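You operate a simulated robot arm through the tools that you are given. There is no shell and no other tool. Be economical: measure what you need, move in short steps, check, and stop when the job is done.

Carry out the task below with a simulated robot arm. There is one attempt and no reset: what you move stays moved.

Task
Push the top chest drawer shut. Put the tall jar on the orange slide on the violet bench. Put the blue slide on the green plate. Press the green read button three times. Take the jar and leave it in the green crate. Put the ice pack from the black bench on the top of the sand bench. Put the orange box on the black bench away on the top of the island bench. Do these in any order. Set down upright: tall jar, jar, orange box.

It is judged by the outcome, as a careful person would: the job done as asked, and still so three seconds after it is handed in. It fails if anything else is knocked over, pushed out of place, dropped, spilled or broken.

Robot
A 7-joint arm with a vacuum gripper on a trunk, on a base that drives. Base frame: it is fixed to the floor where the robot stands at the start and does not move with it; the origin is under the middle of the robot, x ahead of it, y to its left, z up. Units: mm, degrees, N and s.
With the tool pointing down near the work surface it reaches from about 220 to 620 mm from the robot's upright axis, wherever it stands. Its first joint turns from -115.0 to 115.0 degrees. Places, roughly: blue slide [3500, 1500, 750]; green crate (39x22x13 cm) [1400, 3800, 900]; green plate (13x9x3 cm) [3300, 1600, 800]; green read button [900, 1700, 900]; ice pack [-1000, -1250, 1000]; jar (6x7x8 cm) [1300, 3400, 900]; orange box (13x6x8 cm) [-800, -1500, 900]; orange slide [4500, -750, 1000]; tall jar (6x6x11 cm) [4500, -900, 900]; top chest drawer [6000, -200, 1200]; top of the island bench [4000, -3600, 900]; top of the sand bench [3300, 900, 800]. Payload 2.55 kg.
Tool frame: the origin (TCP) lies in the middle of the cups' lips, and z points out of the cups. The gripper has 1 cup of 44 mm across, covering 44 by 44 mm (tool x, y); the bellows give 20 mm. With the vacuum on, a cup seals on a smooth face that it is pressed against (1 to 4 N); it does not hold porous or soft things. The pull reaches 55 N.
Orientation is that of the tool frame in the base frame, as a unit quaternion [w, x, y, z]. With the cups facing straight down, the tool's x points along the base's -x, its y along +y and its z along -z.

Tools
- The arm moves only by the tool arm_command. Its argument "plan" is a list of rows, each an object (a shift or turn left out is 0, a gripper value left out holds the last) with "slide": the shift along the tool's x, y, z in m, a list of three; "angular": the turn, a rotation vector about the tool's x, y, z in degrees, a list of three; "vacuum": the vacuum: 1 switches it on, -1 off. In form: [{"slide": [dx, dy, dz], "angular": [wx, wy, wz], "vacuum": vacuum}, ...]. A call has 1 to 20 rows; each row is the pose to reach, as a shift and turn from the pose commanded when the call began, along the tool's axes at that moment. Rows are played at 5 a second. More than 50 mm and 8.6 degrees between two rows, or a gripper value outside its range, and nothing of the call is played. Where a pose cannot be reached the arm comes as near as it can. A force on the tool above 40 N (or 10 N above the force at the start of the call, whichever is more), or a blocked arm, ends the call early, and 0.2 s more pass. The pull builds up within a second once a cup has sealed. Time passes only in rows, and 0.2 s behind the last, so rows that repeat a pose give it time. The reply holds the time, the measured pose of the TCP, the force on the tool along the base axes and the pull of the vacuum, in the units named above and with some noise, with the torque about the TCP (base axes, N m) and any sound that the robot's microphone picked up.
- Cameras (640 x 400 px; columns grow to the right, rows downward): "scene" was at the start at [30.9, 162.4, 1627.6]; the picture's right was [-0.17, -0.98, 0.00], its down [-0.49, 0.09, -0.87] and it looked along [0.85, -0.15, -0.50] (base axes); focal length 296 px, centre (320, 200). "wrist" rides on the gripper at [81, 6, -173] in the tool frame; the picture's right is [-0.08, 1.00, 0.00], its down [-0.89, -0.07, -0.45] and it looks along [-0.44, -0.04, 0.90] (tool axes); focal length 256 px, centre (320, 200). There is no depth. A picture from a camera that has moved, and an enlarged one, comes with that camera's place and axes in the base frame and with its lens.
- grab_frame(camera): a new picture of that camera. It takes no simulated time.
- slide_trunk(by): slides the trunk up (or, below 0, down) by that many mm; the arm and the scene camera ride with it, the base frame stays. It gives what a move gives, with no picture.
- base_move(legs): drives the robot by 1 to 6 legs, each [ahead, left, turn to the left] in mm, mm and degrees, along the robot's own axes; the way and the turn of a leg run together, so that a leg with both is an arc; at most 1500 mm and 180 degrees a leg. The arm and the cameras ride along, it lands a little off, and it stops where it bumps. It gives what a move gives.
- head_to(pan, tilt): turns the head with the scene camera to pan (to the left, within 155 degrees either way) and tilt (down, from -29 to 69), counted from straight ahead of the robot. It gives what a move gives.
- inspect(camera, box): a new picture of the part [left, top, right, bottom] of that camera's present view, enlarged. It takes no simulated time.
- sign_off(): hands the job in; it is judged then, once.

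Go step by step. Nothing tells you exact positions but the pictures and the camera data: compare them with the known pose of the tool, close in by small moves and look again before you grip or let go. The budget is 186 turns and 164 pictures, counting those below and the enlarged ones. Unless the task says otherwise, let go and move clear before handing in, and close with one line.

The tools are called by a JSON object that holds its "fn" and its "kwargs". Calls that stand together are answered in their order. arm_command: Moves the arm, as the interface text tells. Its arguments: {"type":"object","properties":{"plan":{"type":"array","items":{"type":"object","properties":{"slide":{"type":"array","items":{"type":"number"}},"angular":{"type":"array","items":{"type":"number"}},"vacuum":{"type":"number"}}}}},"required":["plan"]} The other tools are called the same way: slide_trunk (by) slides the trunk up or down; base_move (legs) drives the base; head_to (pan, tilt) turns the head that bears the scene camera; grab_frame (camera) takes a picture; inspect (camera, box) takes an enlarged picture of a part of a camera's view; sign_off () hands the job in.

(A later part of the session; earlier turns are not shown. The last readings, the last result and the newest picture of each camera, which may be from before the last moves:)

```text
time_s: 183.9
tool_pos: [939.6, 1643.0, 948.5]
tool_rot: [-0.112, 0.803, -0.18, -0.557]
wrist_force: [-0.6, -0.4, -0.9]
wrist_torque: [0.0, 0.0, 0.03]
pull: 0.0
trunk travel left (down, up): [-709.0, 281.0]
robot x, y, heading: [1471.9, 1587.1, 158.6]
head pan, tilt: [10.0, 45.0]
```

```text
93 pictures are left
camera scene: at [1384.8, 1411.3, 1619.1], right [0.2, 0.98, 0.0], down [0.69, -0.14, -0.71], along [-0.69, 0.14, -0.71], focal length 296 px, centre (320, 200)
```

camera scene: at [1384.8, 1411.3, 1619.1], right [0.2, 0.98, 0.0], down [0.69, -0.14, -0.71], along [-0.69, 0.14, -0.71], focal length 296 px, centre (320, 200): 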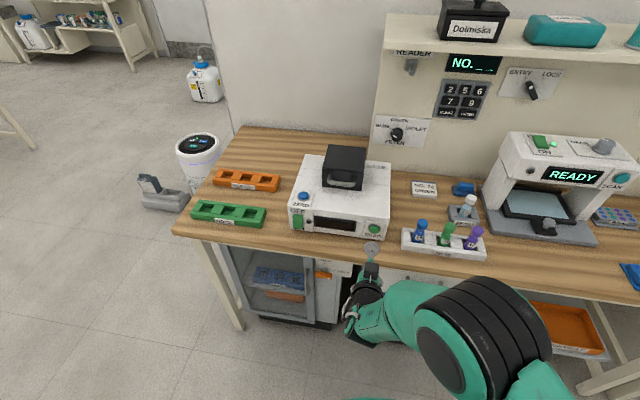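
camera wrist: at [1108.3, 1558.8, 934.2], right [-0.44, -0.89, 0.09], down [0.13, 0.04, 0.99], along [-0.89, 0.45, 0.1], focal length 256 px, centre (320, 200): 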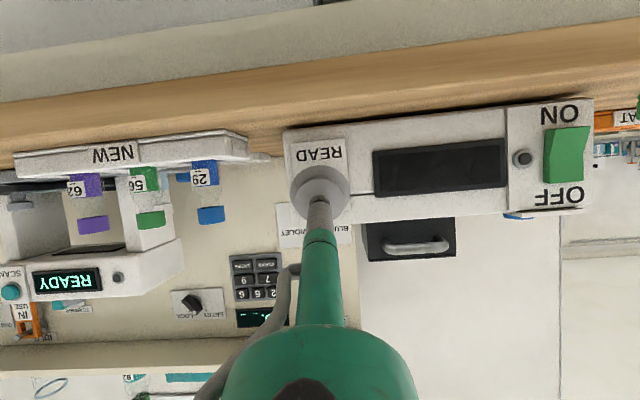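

The cup is aligned with the button, about 60 mm away. I push forward in small steps and watch the force.

{"fn": "arm_command", "kwargs": {"plan": [{"slide": [-0.005, 0, 0.018]}, {"slide": [-0.011, 0, 0.036]}, {"slide": [-0.014, 0, 0.045]}, {"slide": [-0.014, 0, 0.045]}]}}

{"fn": "grab_frame", "kwargs": {"camera": "wrist"}}

{"fn": "inspect", "kwargs": {"camera": "scene", "box": [300, 190, 430, 290]}}

```text
time_s: 184.9
tool_pos: [896.1, 1663.7, 946.3]
tool_rot: [-0.113, 0.802, -0.18, -0.558]
wrist_force: [0.9, -0.8, 0.3]
wrist_torque: [-0.02, -0.02, 0.03]
pull: 0.0
trunk travel left (down, up): [-709.0, 281.0]
robot x, y, heading: [1474.1, 1576.6, 158.9]
head pan, tilt: [10.0, 45.0]
```

```text
92 pictures are left
camera wrist: at [1065.6, 1579.0, 932.5], right [-0.44, -0.89, 0.09], down [0.13, 0.04, 0.99], along [-0.89, 0.45, 0.1], focal length 256 px, centre (320, 200)
```

wrist: 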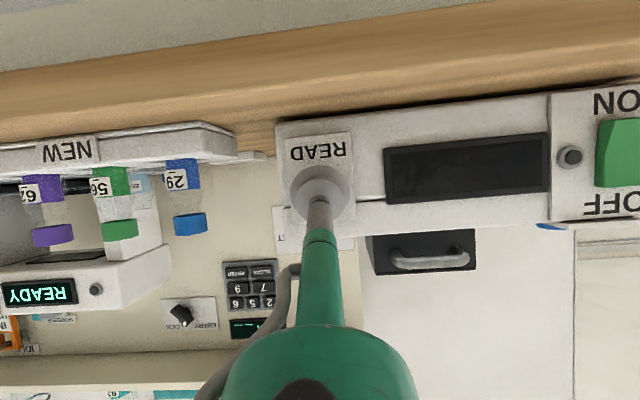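

```text
4.00 times, centred on (365, 240) of scene
camera zoom: at [1386.4, 1410.3, 1619.0], right [0.2, 0.98, 0.0], down [0.69, -0.14, -0.71], along [-0.69, 0.14, -0.71], focal length 1184 px, centre (140, 40)
```

zoom: 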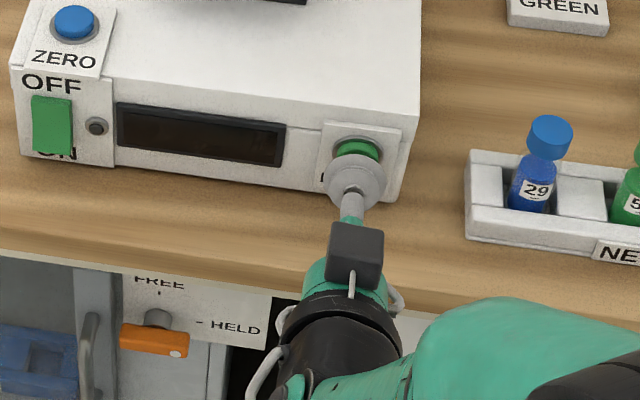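

The cup is just before the button, a few mm low. I raise it slightly and continue forward, listening for a click.

{"fn": "arm_command", "kwargs": {"plan": [{"slide": [-0.0075, 0, 0.003]}, {"slide": [-0.0093, 0, 0.0075]}, {"slide": [-0.011, 0, 0.012]}, {"slide": [-0.011, 0, 0.012]}]}}

{"fn": "inspect", "kwargs": {"camera": "scene", "box": [300, 190, 430, 290]}}

```text
time_s: 185.9
tool_pos: [883.4, 1670.6, 952.7]
tool_rot: [-0.112, 0.802, -0.179, -0.558]
wrist_force: [-0.6, 0.2, 0.6]
wrist_torque: [0.0, -0.02, 0.0]
pull: 0.1
trunk travel left (down, up): [-709.0, 281.0]
robot x, y, heading: [1471.5, 1579.0, 158.9]
head pan, tilt: [10.0, 45.0]
```

```text
4.00 times, centred on (365, 240) of scene
camera zoom: at [1386.2, 1410.3, 1619.0], right [0.2, 0.98, 0.0], down [0.69, -0.14, -0.71], along [-0.69, 0.14, -0.71], focal length 1184 px, centre (140, 40)
```

zoom: 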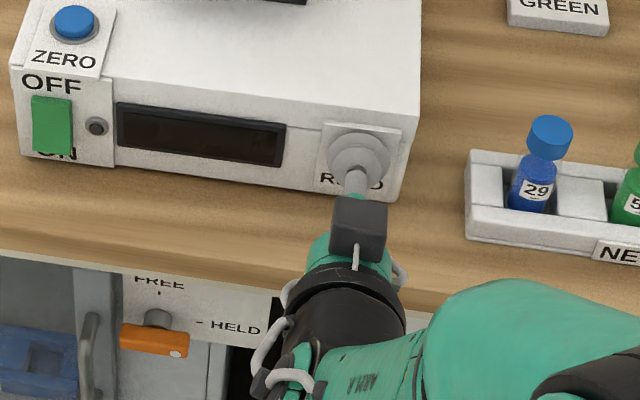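

The cup now covers the button. I press along the tool axis in small increments.

{"fn": "arm_command", "kwargs": {"plan": [{"slide": [0, 0, 0.003]}, {"slide": [0, 0, 0.006]}, {"slide": [0, 0, 0.009]}]}}

```text
time_s: 186.7
tool_pos: [877.5, 1672.6, 950.2]
tool_rot: [-0.113, 0.802, -0.18, -0.558]
wrist_force: [1.0, -1.0, -0.7]
wrist_torque: [-0.01, 0.05, -0.01]
pull: 0.1
trunk travel left (down, up): [-709.0, 281.0]
robot x, y, heading: [1472.5, 1575.4, 158.6]
head pan, tilt: [10.0, 45.0]
```

{"fn": "arm_command", "kwargs": {"plan": [{"slide": [0, 0, 0.003]}, {"slide": [0, 0, 0.006]}, {"slide": [0, 0, 0.009]}]}}

```text
time_s: 187.5
tool_pos: [868.1, 1675.0, 945.8]
tool_rot: [-0.113, 0.803, -0.18, -0.557]
wrist_force: [2.9, -1.2, -1.6]
wrist_torque: [0.02, 0.08, 0.0]
pull: 0.0
trunk travel left (down, up): [-709.0, 281.0]
robot x, y, heading: [1474.2, 1579.7, 159.0]
head pan, tilt: [10.0, 45.0]
```

Contact begins (~3 N). I press on.

{"fn": "arm_command", "kwargs": {"plan": [{"slide": [0, 0, 0.003]}, {"slide": [0, 0, 0.006]}, {"slide": [0, 0, 0.006]}]}}

{"fn": "inspect", "kwargs": {"camera": "scene", "box": [300, 190, 430, 290]}}

```text
time_s: 188.3
tool_pos: [862.8, 1677.5, 944.1]
tool_rot: [-0.114, 0.802, -0.181, -0.558]
wrist_force: [5.7, 0.6, -0.2]
wrist_torque: [0.01, 0.15, 0.05]
pull: 0.0
trunk travel left (down, up): [-709.0, 281.0]
robot x, y, heading: [1472.2, 1580.1, 158.6]
head pan, tilt: [10.0, 45.0]
```

```text
4.00 times, centred on (365, 240) of scene
camera zoom: at [1387.2, 1410.3, 1619.1], right [0.2, 0.98, 0.0], down [0.69, -0.14, -0.71], along [-0.69, 0.14, -0.71], focal length 1184 px, centre (140, 40)
```

zoom: 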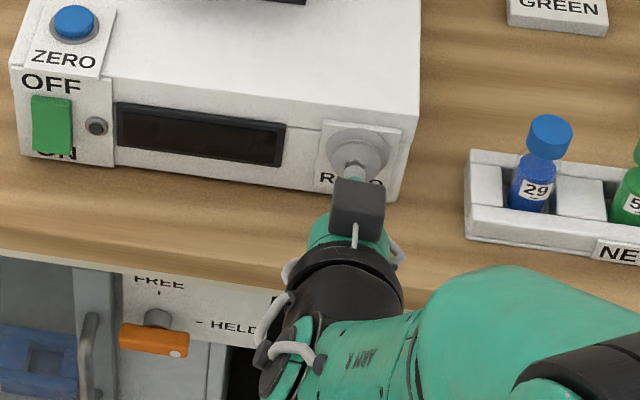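

Still no click; I press a little deeper.

{"fn": "arm_command", "kwargs": {"plan": [{"slide": [0, 0, 0.003]}, {"slide": [0, 0, 0.006]}, {"slide": [0, 0, 0.006]}]}}

```text
time_s: 189.1
tool_pos: [857.7, 1679.6, 943.1]
tool_rot: [-0.112, 0.802, -0.179, -0.558]
wrist_force: [6.9, -1.5, -0.9]
wrist_torque: [0.06, 0.12, 0.06]
pull: 0.0
trunk travel left (down, up): [-709.0, 281.0]
robot x, y, heading: [1471.9, 1577.9, 158.6]
head pan, tilt: [10.0, 45.0]
heard: click
```

One click. I release and press again, one press per call.

{"fn": "arm_command", "kwargs": {"plan": [{"slide": [0, 0, -0.01]}, {"slide": [0, 0, -0.022]}, {"slide": [0, 0, -0.022]}]}}

{"fn": "arm_command", "kwargs": {"plan": [{"slide": [0, 0, 0.01]}, {"slide": [0, 0, 0.016]}, {"slide": [0, 0, 0.02]}, {"slide": [0, 0, 0.023]}, {"slide": [0, 0, 0.023]}]}}

{"fn": "arm_command", "kwargs": {"plan": [{"slide": [0, 0, -0.01]}, {"slide": [0, 0, -0.023]}, {"slide": [0, 0, -0.023]}]}}

```text
time_s: 189.9
tool_pos: [876.0, 1671.1, 950.5]
tool_rot: [-0.113, 0.801, -0.179, -0.559]
wrist_force: [0.2, -0.2, -0.5]
wrist_torque: [0.02, -0.01, 0.01]
pull: 0.1
trunk travel left (down, up): [-709.0, 281.0]
robot x, y, heading: [1475.1, 1580.4, 158.8]
head pan, tilt: [10.0, 45.0]
```

```text
time_s: 191.1
tool_pos: [859.3, 1681.5, 940.6]
tool_rot: [-0.112, 0.802, -0.178, -0.559]
wrist_force: [5.9, -4.2, -1.3]
wrist_torque: [0.16, 0.18, -0.03]
pull: 0.1
trunk travel left (down, up): [-709.0, 281.0]
robot x, y, heading: [1473.0, 1580.0, 158.8]
head pan, tilt: [10.0, 45.0]
```

```text
time_s: 191.9
tool_pos: [877.7, 1672.3, 952.1]
tool_rot: [-0.114, 0.801, -0.18, -0.56]
wrist_force: [1.3, 0.4, 0.6]
wrist_torque: [0.03, -0.02, 0.01]
pull: 0.0
trunk travel left (down, up): [-709.0, 281.0]
robot x, y, heading: [1471.5, 1578.6, 158.7]
head pan, tilt: [10.0, 45.0]
```

The second push made no click, so it did not go deep enough. I press a bit deeper.

{"fn": "arm_command", "kwargs": {"plan": [{"slide": [0, 0, 0.01]}, {"slide": [0, 0, 0.018]}, {"slide": [0, 0, 0.023]}, {"slide": [0, 0, 0.026]}, {"slide": [0, 0, 0.027]}]}}

```text
time_s: 193.1
tool_pos: [857.6, 1681.6, 940.1]
tool_rot: [-0.113, 0.803, -0.179, -0.557]
wrist_force: [21.4, -7.9, -0.1]
wrist_torque: [0.33, 0.61, 0.11]
pull: 0.0
trunk travel left (down, up): [-709.0, 281.0]
robot x, y, heading: [1468.4, 1580.1, 158.6]
head pan, tilt: [10.0, 45.0]
```

Force rose to 23 N without a click. I retreat and look at the button.

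{"fn": "arm_command", "kwargs": {"plan": [{"slide": [0, 0, -0.01]}, {"slide": [0, 0, -0.03]}, {"slide": [0.025, 0, -0.045]}, {"slide": [0.025, 0, -0.045]}]}}

{"fn": "inspect", "kwargs": {"camera": "scene", "box": [280, 170, 410, 270]}}

{"fn": "grab_frame", "kwargs": {"camera": "wrist"}}

```text
time_s: 194.1
tool_pos: [899.8, 1659.9, 933.9]
tool_rot: [-0.113, 0.802, -0.18, -0.559]
wrist_force: [-0.2, -0.2, 0.0]
wrist_torque: [0.01, 0.01, 0.0]
pull: 0.1
trunk travel left (down, up): [-709.0, 281.0]
robot x, y, heading: [1471.6, 1582.4, 158.8]
head pan, tilt: [10.0, 45.0]
```

```text
4.00 times, centred on (345, 220) of scene
camera zoom: at [1386.2, 1410.5, 1619.1], right [0.2, 0.98, 0.0], down [0.69, -0.14, -0.71], along [-0.69, 0.14, -0.71], focal length 1184 px, centre (220, 120)
```

zoom: 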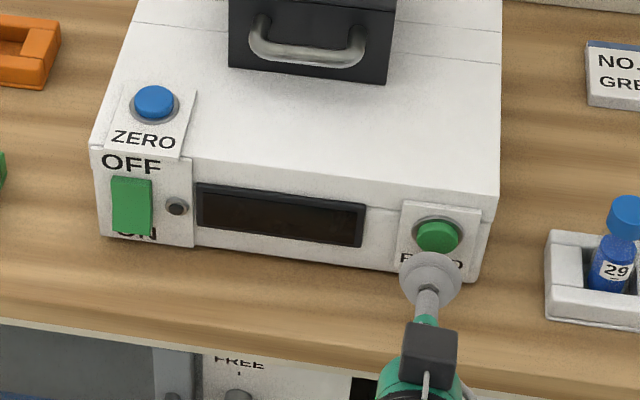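

```text
87 pictures are left
camera wrist: at [1069.2, 1575.9, 917.9], right [-0.44, -0.89, 0.09], down [0.13, 0.04, 0.99], along [-0.89, 0.45, 0.1], focal length 256 px, centre (320, 200)
```

wrist: 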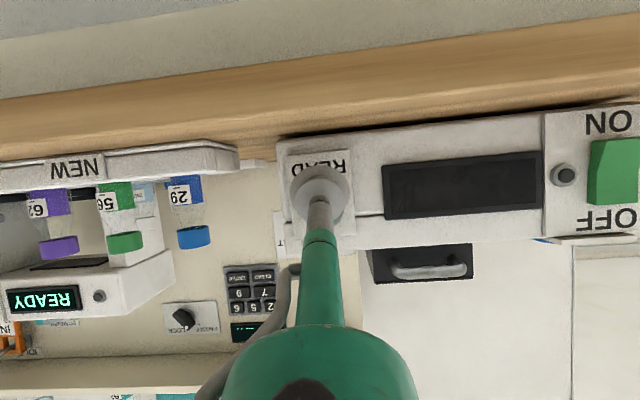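

The button has popped back out. I line up again exactly as for the first press and press slowly with a dwell.

{"fn": "arm_command", "kwargs": {"plan": [{"slide": [-0.025, 0, 0.0]}, {"slide": [-0.025, 0, 0.01]}, {"slide": [-0.025, 0, 0.018]}, {"slide": [-0.025, 0, 0.022]}, {"slide": [-0.025, 0, 0.025]}, {"slide": [-0.025, 0, 0.028]}, {"slide": [-0.025, 0, 0.031]}, {"slide": [-0.025, 0, 0.034]}, {"slide": [-0.025, 0, 0.037]}, {"slide": [-0.025, 0, 0.04]}, {"slide": [-0.025, 0, 0.04]}, {"slide": [-0.025, 0, 0.04]}]}}

```text
time_s: 196.7
tool_pos: [858.6, 1680.5, 941.3]
tool_rot: [-0.113, 0.802, -0.18, -0.558]
wrist_force: [7.7, -2.0, -5.8]
wrist_torque: [0.06, 0.29, 0.01]
pull: 0.0
trunk travel left (down, up): [-709.0, 281.0]
robot x, y, heading: [1475.8, 1579.0, 158.5]
head pan, tilt: [10.0, 45.0]
```

No click yet at this depth; I push further in small increments with dwell.

{"fn": "arm_command", "kwargs": {"plan": [{"slide": [0, 0, 0.002]}, {"slide": [0, 0, 0.004]}, {"slide": [0, 0, 0.004]}, {"slide": [0, 0, 0.004]}]}}

{"fn": "inspect", "kwargs": {"camera": "scene", "box": [330, 190, 400, 250]}}

```text
time_s: 197.7
tool_pos: [857.4, 1680.7, 940.3]
tool_rot: [-0.114, 0.802, -0.18, -0.558]
wrist_force: [14.8, -6.8, -4.2]
wrist_torque: [0.19, 0.5, 0.01]
pull: 0.1
trunk travel left (down, up): [-709.0, 281.0]
robot x, y, heading: [1472.7, 1576.5, 158.7]
head pan, tilt: [10.0, 45.0]
```

```text
6.67 times, centred on (365, 220) of scene
camera zoom: at [1388.6, 1409.0, 1619.0], right [0.2, 0.98, 0.0], down [0.69, -0.14, -0.71], along [-0.69, 0.14, -0.71], focal length 1974 px, centre (20, 67)
```

zoom: 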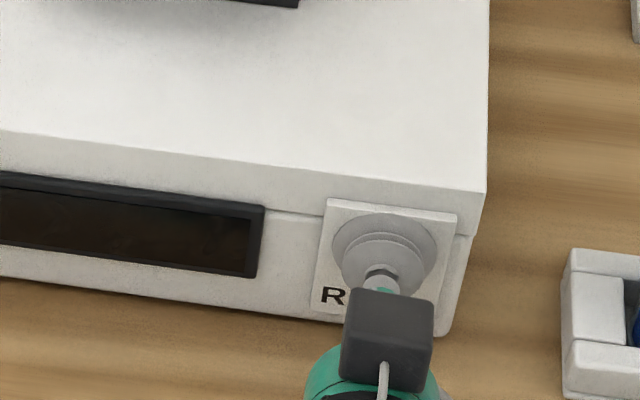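

The cup is flat against the plate with no click; perhaps the soft cup's hollow swallows the button. I retreat, shift up about 13 mm so the cup rim bears on the button, and press again.

{"fn": "arm_command", "kwargs": {"plan": [{"slide": [0, 0, -0.012]}, {"slide": [0, 0, -0.035]}, {"slide": [-0.013, 0, -0.037]}, {"slide": [-0.013, 0, -0.037]}]}}

{"fn": "arm_command", "kwargs": {"plan": [{"slide": [0, 0, 0.008]}, {"slide": [0, 0, 0.014]}, {"slide": [0, 0, 0.018]}, {"slide": [0, 0, 0.021]}, {"slide": [0, 0, 0.024]}, {"slide": [0, 0, 0.027]}, {"slide": [0, 0, 0.027]}]}}

{"fn": "inspect", "kwargs": {"camera": "scene", "box": [330, 190, 400, 250]}}

```text
time_s: 198.7
tool_pos: [883.3, 1667.6, 967.8]
tool_rot: [-0.113, 0.802, -0.18, -0.559]
wrist_force: [0.4, 0.4, 0.2]
wrist_torque: [-0.01, 0.03, 0.03]
pull: 0.0
trunk travel left (down, up): [-709.0, 281.0]
robot x, y, heading: [1472.2, 1581.4, 158.5]
head pan, tilt: [10.0, 45.0]
```

```text
time_s: 200.3
tool_pos: [859.3, 1680.5, 955.0]
tool_rot: [-0.113, 0.802, -0.18, -0.558]
wrist_force: [4.9, -0.9, 0.0]
wrist_torque: [-0.01, 0.04, 0.02]
pull: 0.1
trunk travel left (down, up): [-709.0, 281.0]
robot x, y, heading: [1472.1, 1575.3, 158.7]
head pan, tilt: [10.0, 45.0]
heard: click
```

```text
6.67 times, centred on (365, 220) of scene
camera zoom: at [1387.4, 1410.1, 1619.1], right [0.2, 0.98, 0.0], down [0.69, -0.14, -0.71], along [-0.69, 0.14, -0.71], focal length 1974 px, centre (20, 67)
```

zoom: 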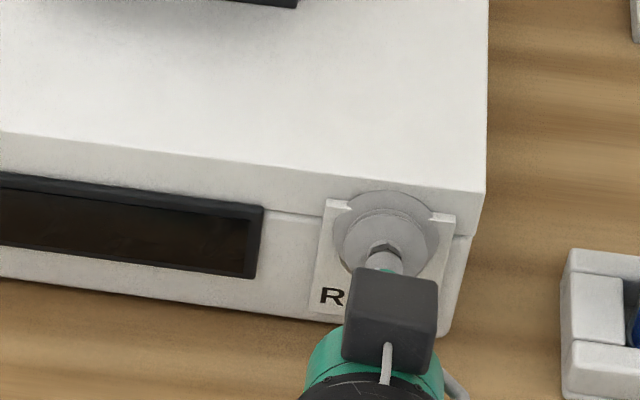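

A clear second click at 5 N. I release fully and repeat the same press for the third.

{"fn": "arm_command", "kwargs": {"plan": [{"slide": [0, 0, -0.012]}, {"slide": [0, 0, -0.027]}, {"slide": [0, 0, -0.027]}]}}

{"fn": "arm_command", "kwargs": {"plan": [{"slide": [0, 0, 0.008]}, {"slide": [0, 0, 0.014]}, {"slide": [0, 0, 0.018]}, {"slide": [0, 0, 0.021]}, {"slide": [0, 0, 0.024]}, {"slide": [0, 0, 0.027]}, {"slide": [0, 0, 0.027]}]}}

```text
time_s: 201.1
tool_pos: [882.2, 1667.1, 967.2]
tool_rot: [-0.113, 0.802, -0.18, -0.558]
wrist_force: [0.9, 0.4, -0.7]
wrist_torque: [-0.04, -0.01, 0.06]
pull: 0.2
trunk travel left (down, up): [-709.0, 281.0]
robot x, y, heading: [1471.8, 1581.3, 158.3]
head pan, tilt: [10.0, 45.0]
```

```text
time_s: 202.7
tool_pos: [860.7, 1678.1, 956.5]
tool_rot: [-0.112, 0.803, -0.179, -0.558]
wrist_force: [5.1, -4.4, -1.1]
wrist_torque: [0.14, 0.03, -0.04]
pull: 0.1
trunk travel left (down, up): [-709.0, 281.0]
robot x, y, heading: [1471.0, 1580.1, 158.9]
head pan, tilt: [10.0, 45.0]
heard: click
```

Three clicks heard. I withdraw, back off, and restore the tool to pointing down.

{"fn": "arm_command", "kwargs": {"plan": [{"slide": [0, 0, -0.012]}, {"slide": [0, 0, -0.03]}, {"slide": [0, 0, -0.03]}]}}

{"fn": "base_move", "kwargs": {"legs": [[-350, 0, 0]]}}

{"fn": "slide_trunk", "kwargs": {"by": 186}}

{"fn": "arm_command", "kwargs": {"plan": [{"angular": [0, 8, 0]}, {"angular": [0, 16, 0]}, {"angular": [0, 24, 0]}, {"angular": [0, 32, 0]}, {"angular": [0, 40, 0]}, {"angular": [0, 48, 0]}, {"angular": [0, 56, 0]}, {"angular": [0, 64, 0]}, {"angular": [0, 69, 0]}, {"angular": [0, 69, 0]}]}}

{"fn": "grab_frame", "kwargs": {"camera": "scene"}}

```text
time_s: 203.5
tool_pos: [885.6, 1669.8, 966.8]
tool_rot: [-0.113, 0.801, -0.18, -0.559]
wrist_force: [0.7, 0.1, -0.2]
wrist_torque: [-0.02, 0.02, -0.01]
pull: 0.0
trunk travel left (down, up): [-709.0, 281.0]
robot x, y, heading: [1473.8, 1584.4, 159.0]
head pan, tilt: [10.0, 45.0]
```

```text
time_s: 205.8
tool_pos: [1205.1, 1544.0, 966.9]
tool_rot: [-0.114, 0.801, -0.181, -0.559]
wrist_force: [1.5, 0.0, 0.3]
wrist_torque: [0.0, 0.03, -0.02]
pull: 0.1
trunk travel left (down, up): [-709.0, 281.0]
robot x, y, heading: [1792.5, 1460.4, 158.5]
head pan, tilt: [10.0, 45.0]
```

```text
time_s: 207.8
tool_pos: [1204.8, 1543.8, 1152.5]
tool_rot: [-0.113, 0.802, -0.181, -0.558]
wrist_force: [0.3, -0.1, 0.1]
wrist_torque: [-0.03, 0.0, 0.0]
pull: 0.0
trunk travel left (down, up): [-895.0, 95.0]
robot x, y, heading: [1793.1, 1454.7, 158.5]
head pan, tilt: [10.0, 45.0]
```

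```text
time_s: 210.0
tool_pos: [1207.6, 1543.8, 1150.4]
tool_rot: [0.005, 0.977, -0.212, -0.027]
wrist_force: [0.5, -0.2, 0.2]
wrist_torque: [0.0, 0.02, 0.02]
pull: 0.0
trunk travel left (down, up): [-895.0, 95.0]
robot x, y, heading: [1791.3, 1454.4, 158.6]
head pan, tilt: [10.0, 45.0]
```

```text
84 pictures are left
camera scene: at [1706.8, 1285.0, 1805.0], right [0.2, 0.98, 0.0], down [0.69, -0.14, -0.71], along [-0.69, 0.14, -0.71], focal length 296 px, centre (320, 200)
```

scene: 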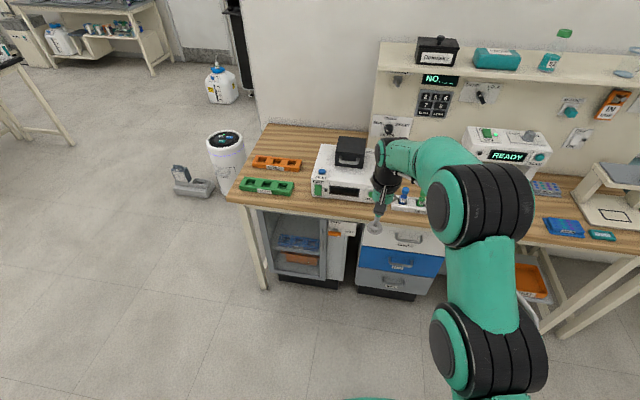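

The tool is back nearly vertical. I level it, draw the arm in, and drive around the wood bench end to the black bench for the orange box.

{"fn": "arm_command", "kwargs": {"plan": [{"slide": [0.04, 0, 0], "angular": [0, 3, 0]}, {"slide": [0.08, 0, 0], "angular": [0, 3, 0]}, {"slide": [0.12, 0, -0.02], "angular": [0, 3, 0]}, {"slide": [0.14, 0, -0.05], "angular": [0, 3, 0]}, {"slide": [0.14, 0, -0.05], "angular": [0, 3, 0]}]}}

{"fn": "base_move", "kwargs": {"legs": [[250, 0, 0], [0, 1500, 0], [0, 1000, 0], [800, 0, 0], [0, 0, 89.4], [0, -180, 0]]}}

{"fn": "head_to", "kwargs": {"pan": 0, "tilt": 45}}

{"fn": "grab_frame", "kwargs": {"camera": "scene"}}

```text
time_s: 211.2
tool_pos: [1336.9, 1484.2, 1194.8]
tool_rot: [0.015, 0.977, -0.213, 0.02]
wrist_force: [0.2, -0.5, -0.4]
wrist_torque: [0.02, -0.06, -0.01]
pull: 0.0
out of reach, approached as far as the arm can: row 1, 4, 5
trunk travel left (down, up): [-895.0, 95.0]
robot x, y, heading: [1789.8, 1458.7, 158.5]
head pan, tilt: [10.0, 45.0]
```

```text
time_s: 233.7
tool_pos: [-343.3, -882.3, 1195.4]
tool_rot: [-0.003, 0.847, 0.532, 0.025]
wrist_force: [-0.2, -0.2, 0.5]
wrist_torque: [0.0, -0.07, 0.04]
pull: 0.1
trunk travel left (down, up): [-895.0, 95.0]
robot x, y, heading: [-304.2, -428.8, -112.8]
head pan, tilt: [10.0, 45.0]
```

```text
time_s: 234.4
tool_pos: [-343.5, -882.6, 1196.1]
tool_rot: [-0.004, 0.846, 0.532, 0.025]
wrist_force: [0.6, -1.0, 0.0]
wrist_torque: [0.0, 0.01, -0.01]
pull: 0.0
trunk travel left (down, up): [-895.0, 95.0]
robot x, y, heading: [-303.8, -427.3, -112.8]
head pan, tilt: [0.0, 45.0]
```

```text
83 pictures are left
camera scene: at [-146.5, -513.5, 1805.0], right [-0.92, 0.38, 0.0], down [0.27, 0.65, -0.71], along [-0.27, -0.65, -0.71], focal length 296 px, centre (320, 200)
```

scene: 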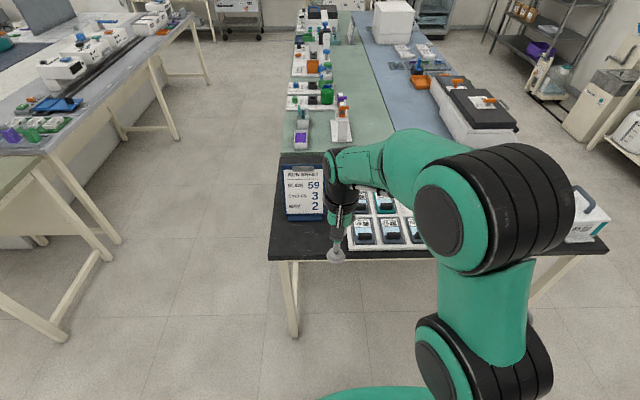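

Box is about 1146 mm ahead, roughly straight. I raise the trunk fully and creep forward 420, then look.

{"fn": "slide_trunk", "kwargs": {"by": 90}}

{"fn": "base_move", "kwargs": {"legs": [[420, 0, 0]]}}

{"fn": "grab_frame", "kwargs": {"camera": "wrist"}}

{"fn": "grab_frame", "kwargs": {"camera": "scene"}}

{"fn": "head_to", "kwargs": {"pan": 0, "tilt": 69}}

{"fn": "grab_frame", "kwargs": {"camera": "scene"}}

```text
time_s: 235.7
tool_pos: [-344.6, -883.3, 1284.8]
tool_rot: [-0.004, 0.846, 0.532, 0.025]
wrist_force: [-1.2, 0.1, 1.2]
wrist_torque: [0.0, 0.03, 0.02]
pull: 0.0
trunk travel left (down, up): [-985.0, 5.0]
robot x, y, heading: [-299.7, -426.2, -112.8]
head pan, tilt: [0.0, 45.0]
```

```text
time_s: 238.3
tool_pos: [-508.1, -1268.4, 1285.9]
tool_rot: [-0.004, 0.848, 0.529, 0.024]
wrist_force: [-0.6, 0.3, 0.1]
wrist_torque: [-0.01, 0.01, 0.0]
pull: 0.2
trunk travel left (down, up): [-985.0, 5.0]
robot x, y, heading: [-464.0, -811.4, -113.0]
head pan, tilt: [0.0, 45.0]
```

```text
82 pictures are left
camera wrist: at [-474.3, -1203.6, 1461.9], right [0.86, -0.51, 0.02], down [-0.47, -0.78, 0.4], along [-0.19, -0.36, -0.91], focal length 256 px, centre (320, 200)
```

wrist: 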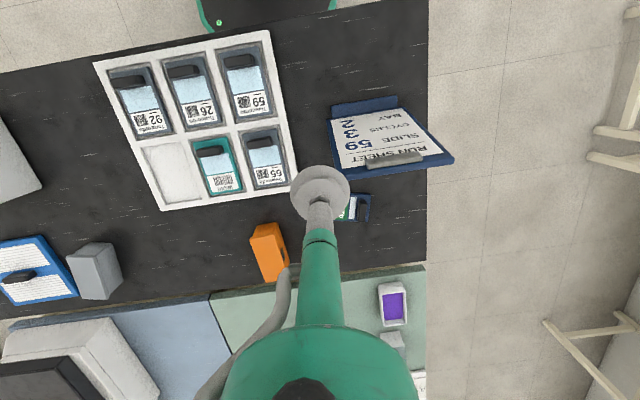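

```text
81 pictures are left
camera scene: at [-309.1, -899.9, 1895.0], right [-0.92, 0.39, 0.0], down [0.28, 0.65, -0.71], along [-0.28, -0.65, -0.71], focal length 296 px, centre (320, 200)
```

scene: 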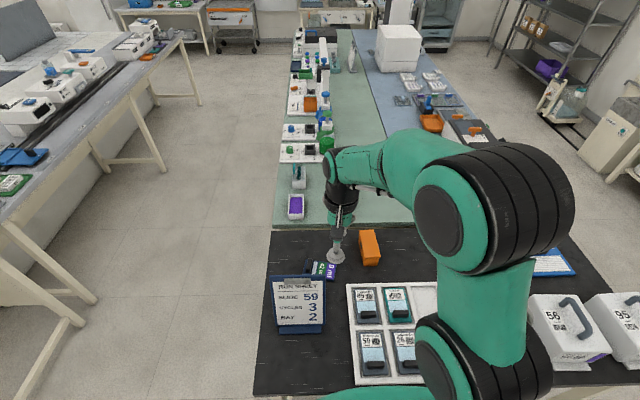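

```text
time_s: 239.2
tool_pos: [-507.6, -1267.3, 1286.1]
tool_rot: [-0.003, 0.848, 0.529, 0.024]
wrist_force: [-0.7, 0.3, 0.1]
wrist_torque: [0.01, -0.03, -0.01]
pull: 0.0
trunk travel left (down, up): [-985.0, 5.0]
robot x, y, heading: [-463.9, -809.9, -112.7]
head pan, tilt: [0.0, 68.8]
```

```text
80 pictures are left
camera scene: at [-299.2, -876.4, 1866.2], right [-0.92, 0.39, 0.0], down [0.36, 0.86, -0.36], along [-0.14, -0.33, -0.93], focal length 296 px, centre (320, 200)
```

scene: 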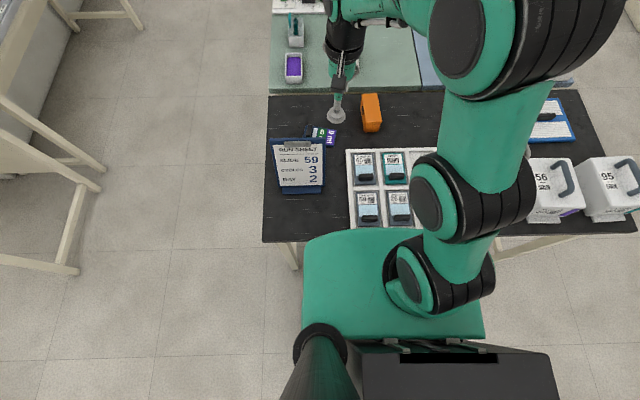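

{"fn": "inspect", "kwargs": {"camera": "scene", "box": [320, 70, 420, 150]}}

{"fn": "inspect", "kwargs": {"camera": "wrist", "box": [220, 190, 340, 290]}}

```text
5.00 times, centred on (370, 110) of scene
camera zoom: at [-299.2, -876.4, 1866.2], right [-0.92, 0.39, 0.0], down [0.36, 0.86, -0.36], along [-0.14, -0.33, -0.93], focal length 1480 px, centre (70, 650)
```

zoom: 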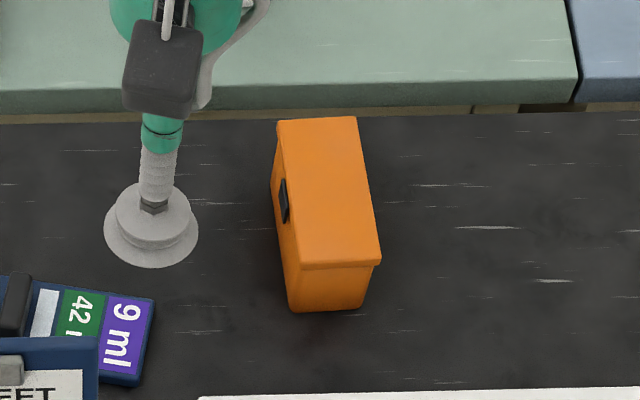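

```text
4.00 times, centred on (280, 240) of wrist
camera zoom: at [-474.3, -1203.5, 1462.0], right [0.86, -0.51, 0.02], down [-0.47, -0.78, 0.4], along [-0.19, -0.36, -0.91], focal length 1024 px, centre (480, 40)
```

zoom: 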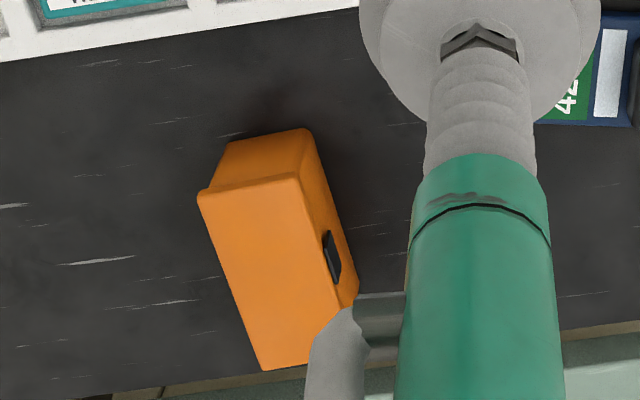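

The box top centre is about (-770,-1480,~935), 736 ahead. I creep forward another 150.

{"fn": "base_move", "kwargs": {"legs": [[150, 0, 0]]}}

{"fn": "grab_frame", "kwargs": {"camera": "scene"}}

{"fn": "grab_frame", "kwargs": {"camera": "wrist"}}

```text
time_s: 240.5
tool_pos: [-563.3, -1404.8, 1286.1]
tool_rot: [-0.002, 0.846, 0.532, 0.024]
wrist_force: [0.9, 0.1, 0.0]
wrist_torque: [-0.04, 0.04, 0.02]
pull: 0.1
trunk travel left (down, up): [-985.0, 5.0]
robot x, y, heading: [-523.8, -951.0, -112.5]
head pan, tilt: [0.0, 68.8]
```

```text
77 pictures are left
camera scene: at [-356.3, -1012.2, 1866.2], right [-0.92, 0.38, 0.0], down [0.36, 0.86, -0.36], along [-0.14, -0.33, -0.93], focal length 296 px, centre (320, 200)
```

scene: 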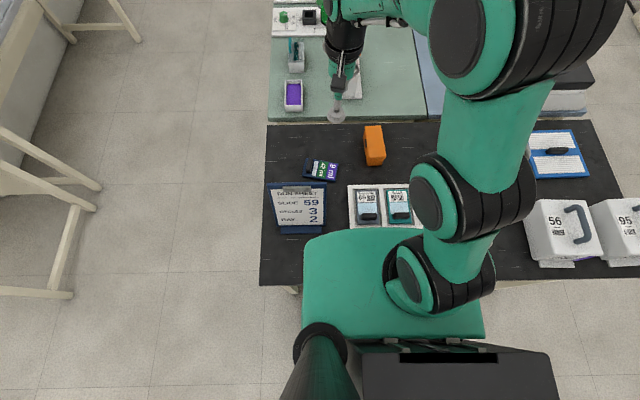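

```text
76 pictures are left
camera wrist: at [-529.7, -1340.5, 1462.3], right [0.86, -0.5, 0.02], down [-0.47, -0.79, 0.4], along [-0.19, -0.36, -0.91], focal length 256 px, centre (320, 200)
```

wrist: 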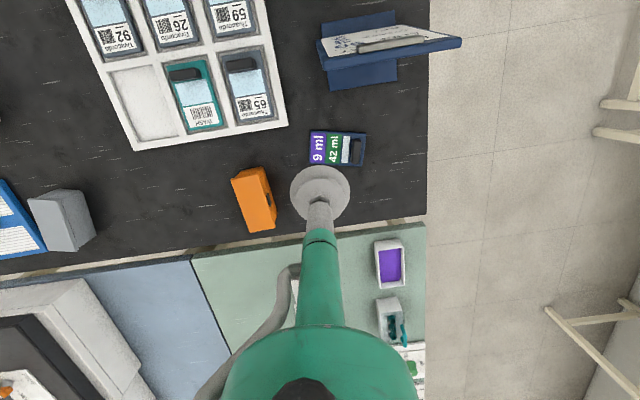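

The box top is about 579 ahead and 23 right. I move above it, correcting the small tilt.

{"fn": "arm_command", "kwargs": {"plan": [{"slide": [0, -0.027, 0.032], "angular": [0, -2.7, 0]}, {"slide": [0, -0.054, 0.064], "angular": [0, -2.7, 0]}, {"slide": [0, -0.081, 0.096], "angular": [0, -2.7, 0]}, {"slide": [0, -0.108, 0.128], "angular": [0, -2.7, 0]}, {"slide": [0, -0.135, 0.16], "angular": [0, -2.7, 0]}, {"slide": [0, -0.161, 0.192], "angular": [0, -2.7, 0]}, {"slide": [-0.036, -0.161, 0.212], "angular": [0, -2.7, 0]}, {"slide": [-0.072, -0.161, 0.227], "angular": [0, -2.7, 0]}, {"slide": [-0.108, -0.161, 0.24], "angular": [0, -2.7, 0]}, {"slide": [-0.145, -0.161, 0.25], "angular": [0, -2.7, 0]}, {"slide": [-0.145, -0.161, 0.25], "angular": [0, -2.7, 0]}]}}

{"fn": "grab_frame", "kwargs": {"camera": "wrist"}}

{"fn": "grab_frame", "kwargs": {"camera": "scene"}}

```text
time_s: 242.9
tool_pos: [-763.7, -1457.8, 1023.0]
tool_rot: [0.009, 0.846, 0.533, 0.004]
wrist_force: [0.0, 0.1, -0.1]
wrist_torque: [-0.01, 0.03, 0.0]
pull: 0.1
trunk travel left (down, up): [-985.0, 5.0]
robot x, y, heading: [-523.6, -948.2, -112.8]
head pan, tilt: [0.0, 68.8]
```

```text
75 pictures are left
camera wrist: at [-727.7, -1385.1, 1196.0], right [0.86, -0.5, 0.02], down [-0.46, -0.77, 0.45], along [-0.21, -0.4, -0.89], focal length 256 px, centre (320, 200)
```

wrist: 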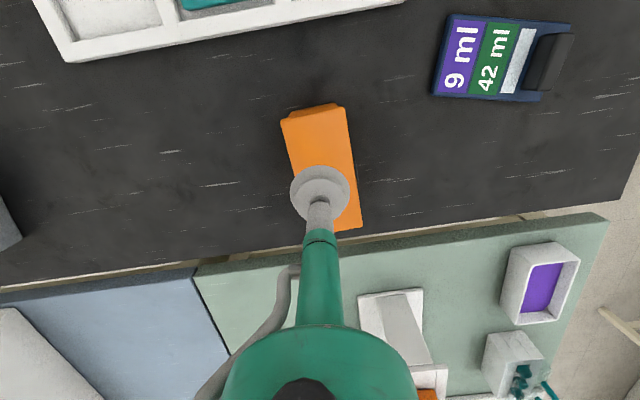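

```text
74 pictures are left
camera scene: at [-356.3, -1011.9, 1866.2], right [-0.92, 0.38, 0.0], down [0.36, 0.86, -0.36], along [-0.14, -0.34, -0.93], focal length 296 px, centre (320, 200)
```

scene: 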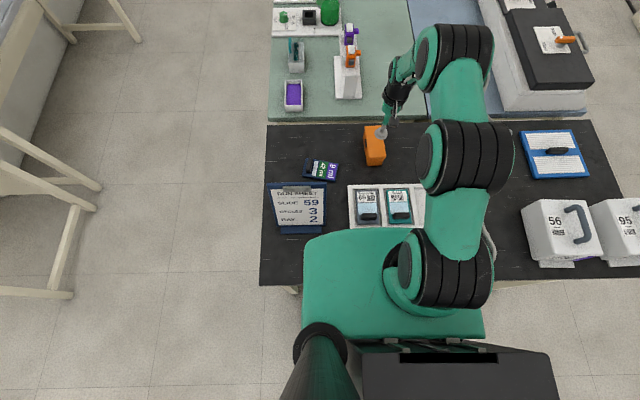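

The cup is within about 11 mm of the box centre. I correct and descend with vacuum on.

{"fn": "arm_command", "kwargs": {"plan": [{"slide": [-0.011, 0.002, 0.03], "vacuum": 1}, {"slide": [-0.011, 0.002, 0.05]}, {"slide": [-0.011, 0.002, 0.06]}, {"slide": [-0.011, 0.002, 0.068]}, {"slide": [-0.011, 0.002, 0.068]}]}}

```text
time_s: 244.1
tool_pos: [-764.8, -1470.0, 958.4]
tool_rot: [0.009, 0.847, 0.532, 0.005]
wrist_force: [0.2, -0.3, -1.1]
wrist_torque: [0.0, 0.01, 0.0]
pull: 54.9
trunk travel left (down, up): [-985.0, 5.0]
robot x, y, heading: [-521.3, -948.4, -112.4]
head pan, tilt: [0.0, 68.8]
```

Sealed at z≈958. I lift and retract toward the robot.

{"fn": "arm_command", "kwargs": {"plan": [{"slide": [0, 0, -0.015]}, {"slide": [0, 0, -0.045]}, {"slide": [0, 0, -0.085]}, {"slide": [0.03, 0, -0.12]}, {"slide": [0.06, 0.02, -0.15]}, {"slide": [0.09, 0.05, -0.175]}, {"slide": [0.12, 0.08, -0.2]}, {"slide": [0.14, 0.11, -0.225]}, {"slide": [0.15, 0.14, -0.26]}, {"slide": [0.15, 0.16, -0.3]}, {"slide": [0.15, 0.16, -0.3]}]}}

{"fn": "grab_frame", "kwargs": {"camera": "wrist"}}

```text
time_s: 246.5
tool_pos: [-557.2, -1397.6, 1266.9]
tool_rot: [0.008, 0.847, 0.531, 0.005]
wrist_force: [-0.3, 0.3, -1.4]
wrist_torque: [-0.01, -0.03, -0.02]
pull: 54.7
trunk travel left (down, up): [-985.0, 5.0]
robot x, y, heading: [-525.0, -946.8, -112.6]
head pan, tilt: [0.0, 68.8]
```

```text
73 pictures are left
camera wrist: at [-520.3, -1326.4, 1439.8], right [0.86, -0.5, 0.02], down [-0.46, -0.77, 0.45], along [-0.21, -0.39, -0.9], focal length 256 px, centre (320, 200)
```

wrist: 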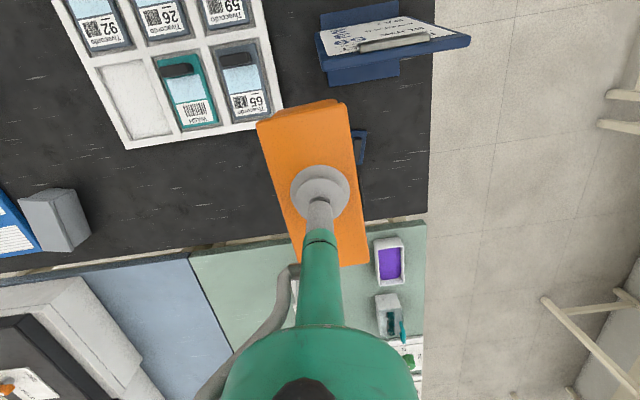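

The box is firmly held. I back out from the black bench and turn to head along the aisle.

{"fn": "base_move", "kwargs": {"legs": [[-680, 0, 0], [0, 0, 91], [1400, 0, 0]]}}

{"fn": "slide_trunk", "kwargs": {"by": -90}}

```text
time_s: 260.7
tool_pos: [1481.3, -884.7, 1267.9]
tool_rot: [0.004, 0.22, 0.976, 0.011]
wrist_force: [0.0, 0.7, -1.2]
wrist_torque: [0.03, 0.01, 0.0]
pull: 55.0
trunk travel left (down, up): [-985.0, 5.0]
robot x, y, heading: [1033.9, -855.4, -22.2]
head pan, tilt: [0.0, 68.8]
```

```text
time_s: 261.9
tool_pos: [1481.1, -885.3, 1177.3]
tool_rot: [0.004, 0.219, 0.976, 0.01]
wrist_force: [-0.4, -0.5, -1.0]
wrist_torque: [0.04, 0.05, 0.01]
pull: 54.9
trunk travel left (down, up): [-895.0, 95.0]
robot x, y, heading: [1034.7, -853.5, -22.2]
head pan, tilt: [0.0, 68.8]
```

On course along the aisle. I drive on and then look to the right for the island bench.

{"fn": "base_move", "kwargs": {"legs": [[1400, 0, 0], [1000, 0, 0]]}}

{"fn": "head_to", "kwargs": {"pan": -50, "tilt": 25}}

{"fn": "grab_frame", "kwargs": {"camera": "scene"}}

{"fn": "head_to", "kwargs": {"pan": 20, "tilt": 25}}

{"fn": "grab_frame", "kwargs": {"camera": "scene"}}

```text
time_s: 273.6
tool_pos: [3692.9, -1763.9, 1176.8]
tool_rot: [0.004, 0.222, 0.975, 0.009]
wrist_force: [0.1, -0.7, -0.9]
wrist_torque: [-0.01, 0.01, 0.01]
pull: 55.1
trunk travel left (down, up): [-895.0, 95.0]
robot x, y, heading: [3246.1, -1732.7, -22.4]
head pan, tilt: [0.0, 68.8]
```

```text
time_s: 274.8
tool_pos: [3693.5, -1765.9, 1176.6]
tool_rot: [0.003, 0.221, 0.975, 0.009]
wrist_force: [-1.1, 0.0, -1.0]
wrist_torque: [0.04, 0.01, 0.03]
pull: 54.4
trunk travel left (down, up): [-895.0, 95.0]
robot x, y, heading: [3246.1, -1733.6, -22.6]
head pan, tilt: [-50.0, 25.0]
```

```text
72 pictures are left
camera scene: at [3286.8, -1632.4, 1835.6], right [-0.95, -0.3, 0.0], down [-0.13, 0.4, -0.91], along [0.27, -0.86, -0.42], focal length 296 px, centre (320, 200)
```

scene: 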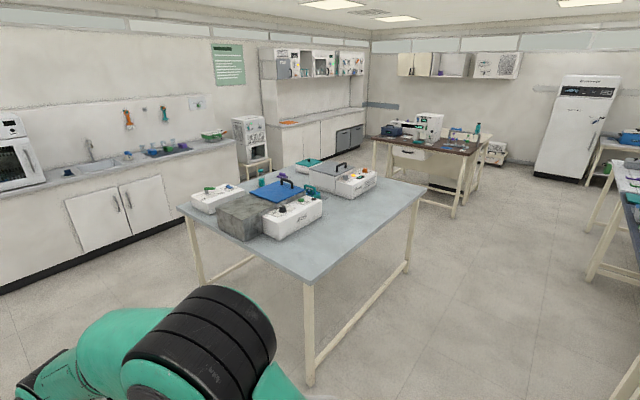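

```text
time_s: 276.2
tool_pos: [3692.5, -1764.3, 1176.9]
tool_rot: [0.003, 0.222, 0.975, 0.009]
wrist_force: [-1.0, 0.3, -1.4]
wrist_torque: [0.0, 0.0, 0.02]
pull: 55.0
trunk travel left (down, up): [-895.0, 95.0]
robot x, y, heading: [3240.6, -1733.8, -22.4]
head pan, tilt: [20.0, 25.0]
```

```text
71 pictures are left
camera scene: at [3351.0, -1548.6, 1835.6], right [-0.04, -1.0, 0.0], down [-0.42, 0.02, -0.91], along [0.91, -0.04, -0.42], focal length 296 px, centre (320, 200)
```

scene: 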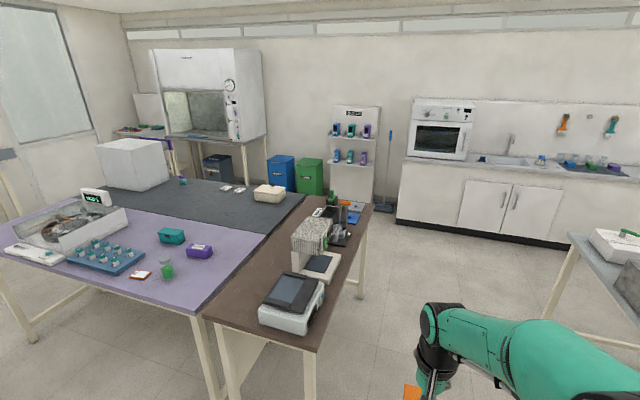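

The island bench's near-left side has free space along its left edge (u≈4400-4650). I drive to that side, staying facing it.

{"fn": "base_move", "kwargs": {"legs": [[0, -1080, 0], [330, 0, 0]]}}

{"fn": "head_to", "kwargs": {"pan": 0, "tilt": 45}}

{"fn": "grab_frame", "kwargs": {"camera": "scene"}}

{"fn": "grab_frame", "kwargs": {"camera": "wrist"}}

```text
time_s: 283.7
tool_pos: [3567.9, -2920.3, 1176.7]
tool_rot: [0.003, 0.23, 0.973, 0.009]
wrist_force: [0.0, -0.7, -1.7]
wrist_torque: [0.02, 0.04, 0.0]
pull: 54.9
trunk travel left (down, up): [-895.0, 95.0]
robot x, y, heading: [3120.1, -2879.2, -23.4]
head pan, tilt: [20.0, 25.0]
```

```text
time_s: 284.5
tool_pos: [3568.4, -2920.7, 1177.3]
tool_rot: [0.004, 0.229, 0.973, 0.009]
wrist_force: [0.3, -0.1, -0.7]
wrist_torque: [-0.01, 0.02, 0.0]
pull: 54.9
trunk travel left (down, up): [-895.0, 95.0]
robot x, y, heading: [3120.5, -2883.0, -23.3]
head pan, tilt: [0.0, 45.0]
```

```text
70 pictures are left
camera scene: at [3213.0, -2726.1, 1805.1], right [-0.4, -0.92, 0.0], down [-0.65, 0.28, -0.71], along [0.65, -0.28, -0.71], focal length 296 px, centre (320, 200)
```

scene: 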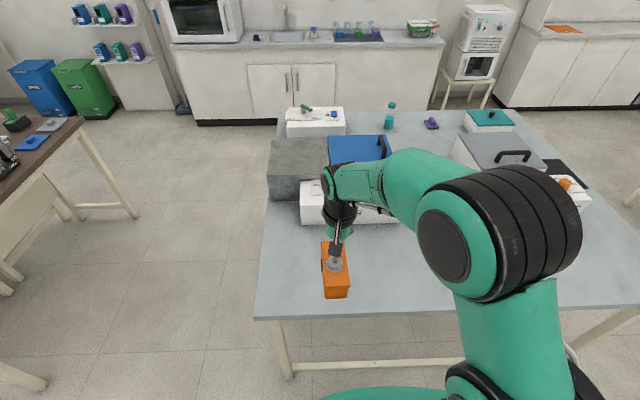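

```text
69 pictures are left
camera wrist: at [3496.0, -2882.0, 1349.7], right [0.52, 0.86, 0.02], down [0.76, -0.47, 0.45], along [0.39, -0.21, -0.89], focal length 256 px, centre (320, 200)
```

wrist: 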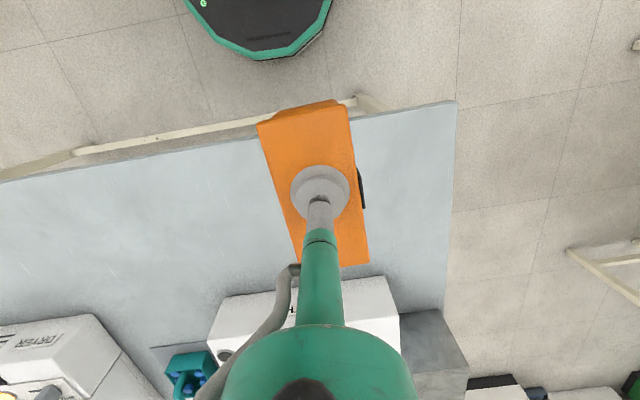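

The bench edge is 436 ahead (top ≈ 875) and the white device is 358 beyond it. I drive 140 ahead so the box sits well inside the edge, then descend.

{"fn": "base_move", "kwargs": {"legs": [[145, 0, 0]]}}

{"fn": "arm_command", "kwargs": {"plan": [{"slide": [0, 0, 0.04]}, {"slide": [0, 0, 0.08]}, {"slide": [0, 0, 0.12]}, {"slide": [0, 0, 0.16]}, {"slide": [0, 0, 0.18]}, {"slide": [0, 0, 0.18]}]}}

{"fn": "grab_frame", "kwargs": {"camera": "scene"}}

{"fn": "grab_frame", "kwargs": {"camera": "wrist"}}

```text
time_s: 285.8
tool_pos: [3700.4, -2979.3, 1177.4]
tool_rot: [0.003, 0.23, 0.973, 0.009]
wrist_force: [-0.1, -1.2, -1.0]
wrist_torque: [0.0, 0.05, 0.02]
pull: 54.9
trunk travel left (down, up): [-895.0, 95.0]
robot x, y, heading: [3253.8, -2942.9, -23.9]
head pan, tilt: [0.0, 45.0]
```

```text
time_s: 287.2
tool_pos: [3703.7, -2974.1, 995.9]
tool_rot: [0.005, 0.229, 0.973, 0.011]
wrist_force: [0.1, -0.4, -1.9]
wrist_torque: [0.04, 0.03, -0.02]
pull: 54.5
trunk travel left (down, up): [-895.0, 95.0]
robot x, y, heading: [3253.3, -2940.6, -23.6]
head pan, tilt: [0.0, 45.0]
```

```text
68 pictures are left
camera scene: at [3346.0, -2783.9, 1805.1], right [-0.4, -0.92, 0.0], down [-0.65, 0.28, -0.71], along [0.65, -0.28, -0.71], focal length 296 px, centre (320, 200)
```

scene: 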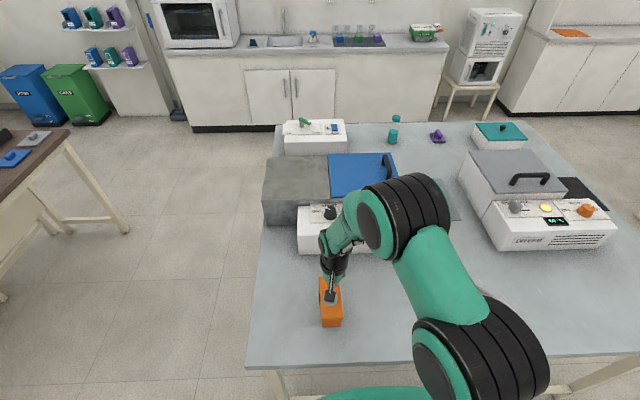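

```text
67 pictures are left
camera wrist: at [3631.3, -2935.1, 1169.2], right [0.52, 0.86, 0.02], down [0.76, -0.47, 0.45], along [0.39, -0.21, -0.89], focal length 256 px, centre (320, 200)
```

wrist: 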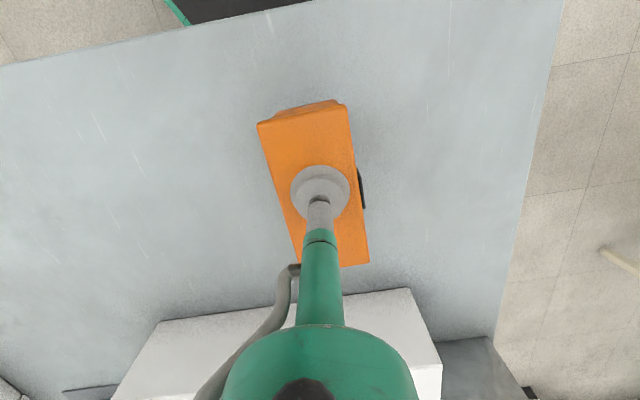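

Clear beneath. I lower until contact.

{"fn": "arm_command", "kwargs": {"plan": [{"slide": [0, 0, 0.02]}, {"slide": [0, 0, 0.03]}, {"slide": [0, 0, 0.036]}, {"slide": [0, 0, 0.036]}]}}

{"fn": "inspect", "kwargs": {"camera": "scene", "box": [270, 240, 400, 340]}}

```text
time_s: 288.2
tool_pos: [3704.1, -2974.8, 960.7]
tool_rot: [0.004, 0.23, 0.973, 0.009]
wrist_force: [0.7, -0.6, -1.5]
wrist_torque: [-0.01, 0.05, 0.02]
pull: 54.8
trunk travel left (down, up): [-895.0, 95.0]
robot x, y, heading: [3255.6, -2940.8, -23.6]
head pan, tilt: [0.0, 45.0]
```

```text
4.00 times, centred on (335, 290) of scene
camera zoom: at [3346.2, -2784.0, 1805.0], right [-0.4, -0.92, 0.0], down [-0.65, 0.28, -0.71], along [0.65, -0.28, -0.71], focal length 1184 px, centre (260, -160)
```

zoom: 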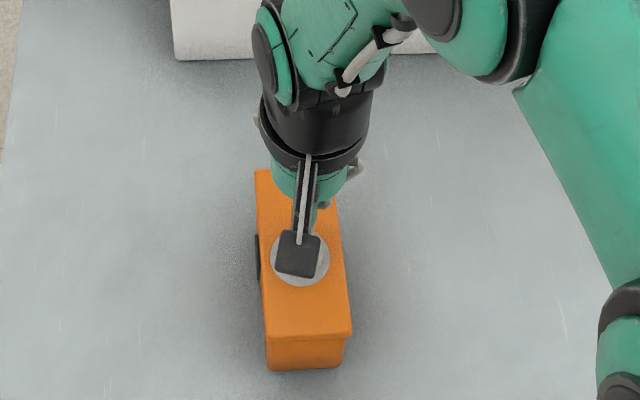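

{"fn": "arm_command", "kwargs": {"plan": [{"slide": [0, 0, 0.003]}, {"slide": [0, 0, 0.006]}, {"slide": [0, 0, 0.006]}]}}

```text
time_s: 289.0
tool_pos: [3703.0, -2973.7, 956.2]
tool_rot: [0.003, 0.23, 0.973, 0.009]
wrist_force: [-0.2, 0.6, -0.5]
wrist_torque: [0.02, 0.07, -0.03]
pull: 55.1
trunk travel left (down, up): [-895.0, 95.0]
robot x, y, heading: [3253.1, -2940.6, -23.3]
head pan, tilt: [0.0, 45.0]
```

{"fn": "arm_command", "kwargs": {"plan": [{"slide": [0, 0, 0.003]}, {"slide": [0, 0, 0.005]}, {"slide": [0, 0, 0.005]}]}}

```text
time_s: 289.8
tool_pos: [3704.6, -2974.0, 951.4]
tool_rot: [0.004, 0.23, 0.973, 0.009]
wrist_force: [1.4, -0.7, 3.9]
wrist_torque: [-0.15, 0.05, 0.03]
pull: 54.9
trunk travel left (down, up): [-895.0, 95.0]
robot x, y, heading: [3257.6, -2944.5, -23.5]
head pan, tilt: [0.0, 45.0]
```

Contact made. I release, rise and back away.

{"fn": "arm_command", "kwargs": {"plan": [{"slide": [0, 0, 0.001], "vacuum": -1}, {"slide": [0, 0, 0.001]}, {"slide": [0, 0, 0.001]}, {"slide": [0, 0, 0.001]}, {"slide": [0, 0, -0.01]}, {"slide": [0, 0, -0.05]}, {"slide": [0, 0, -0.09]}, {"slide": [0, 0, -0.13]}, {"slide": [0, 0, -0.17]}, {"slide": [0, 0, -0.21]}, {"slide": [0, 0, -0.22]}]}}

{"fn": "base_move", "kwargs": {"legs": [[-500, 0, 0]]}}

{"fn": "head_to", "kwargs": {"pan": 0, "tilt": 30}}

{"fn": "grab_frame", "kwargs": {"camera": "scene"}}

```text
time_s: 292.2
tool_pos: [3702.0, -2976.1, 1169.5]
tool_rot: [0.003, 0.23, 0.973, 0.009]
wrist_force: [-0.5, -0.6, -0.1]
wrist_torque: [0.0, 0.01, 0.0]
pull: 0.1
trunk travel left (down, up): [-895.0, 95.0]
robot x, y, heading: [3254.8, -2936.8, -23.5]
head pan, tilt: [0.0, 45.0]
```

```text
time_s: 295.2
tool_pos: [3233.3, -2776.7, 1169.1]
tool_rot: [0.003, 0.237, 0.971, 0.009]
wrist_force: [0.3, -0.1, -0.1]
wrist_torque: [0.0, -0.01, 0.0]
pull: 0.0
trunk travel left (down, up): [-895.0, 95.0]
robot x, y, heading: [2781.1, -2731.4, -24.5]
head pan, tilt: [0.0, 45.0]
```

```text
time_s: 296.0
tool_pos: [3233.3, -2777.0, 1169.0]
tool_rot: [0.003, 0.236, 0.972, 0.009]
wrist_force: [0.3, 0.6, -0.3]
wrist_torque: [-0.04, -0.01, -0.02]
pull: 0.0
trunk travel left (down, up): [-895.0, 95.0]
robot x, y, heading: [2785.1, -2729.9, -24.6]
head pan, tilt: [0.0, 30.0]
```

```text
65 pictures are left
camera scene: at [2888.6, -2581.8, 1827.6], right [-0.41, -0.91, 0.0], down [-0.46, 0.21, -0.87], along [0.79, -0.36, -0.5], focal length 296 px, centre (320, 200)
```

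scene: 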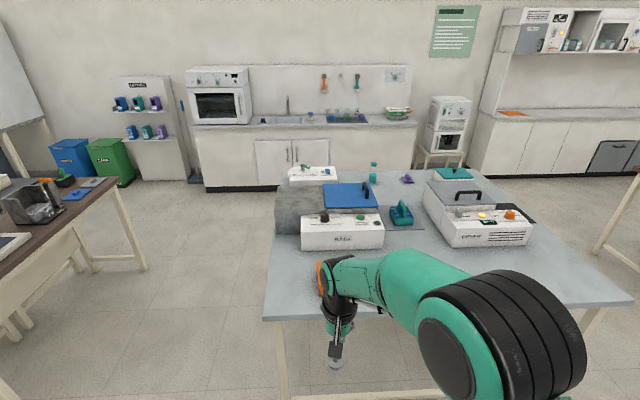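

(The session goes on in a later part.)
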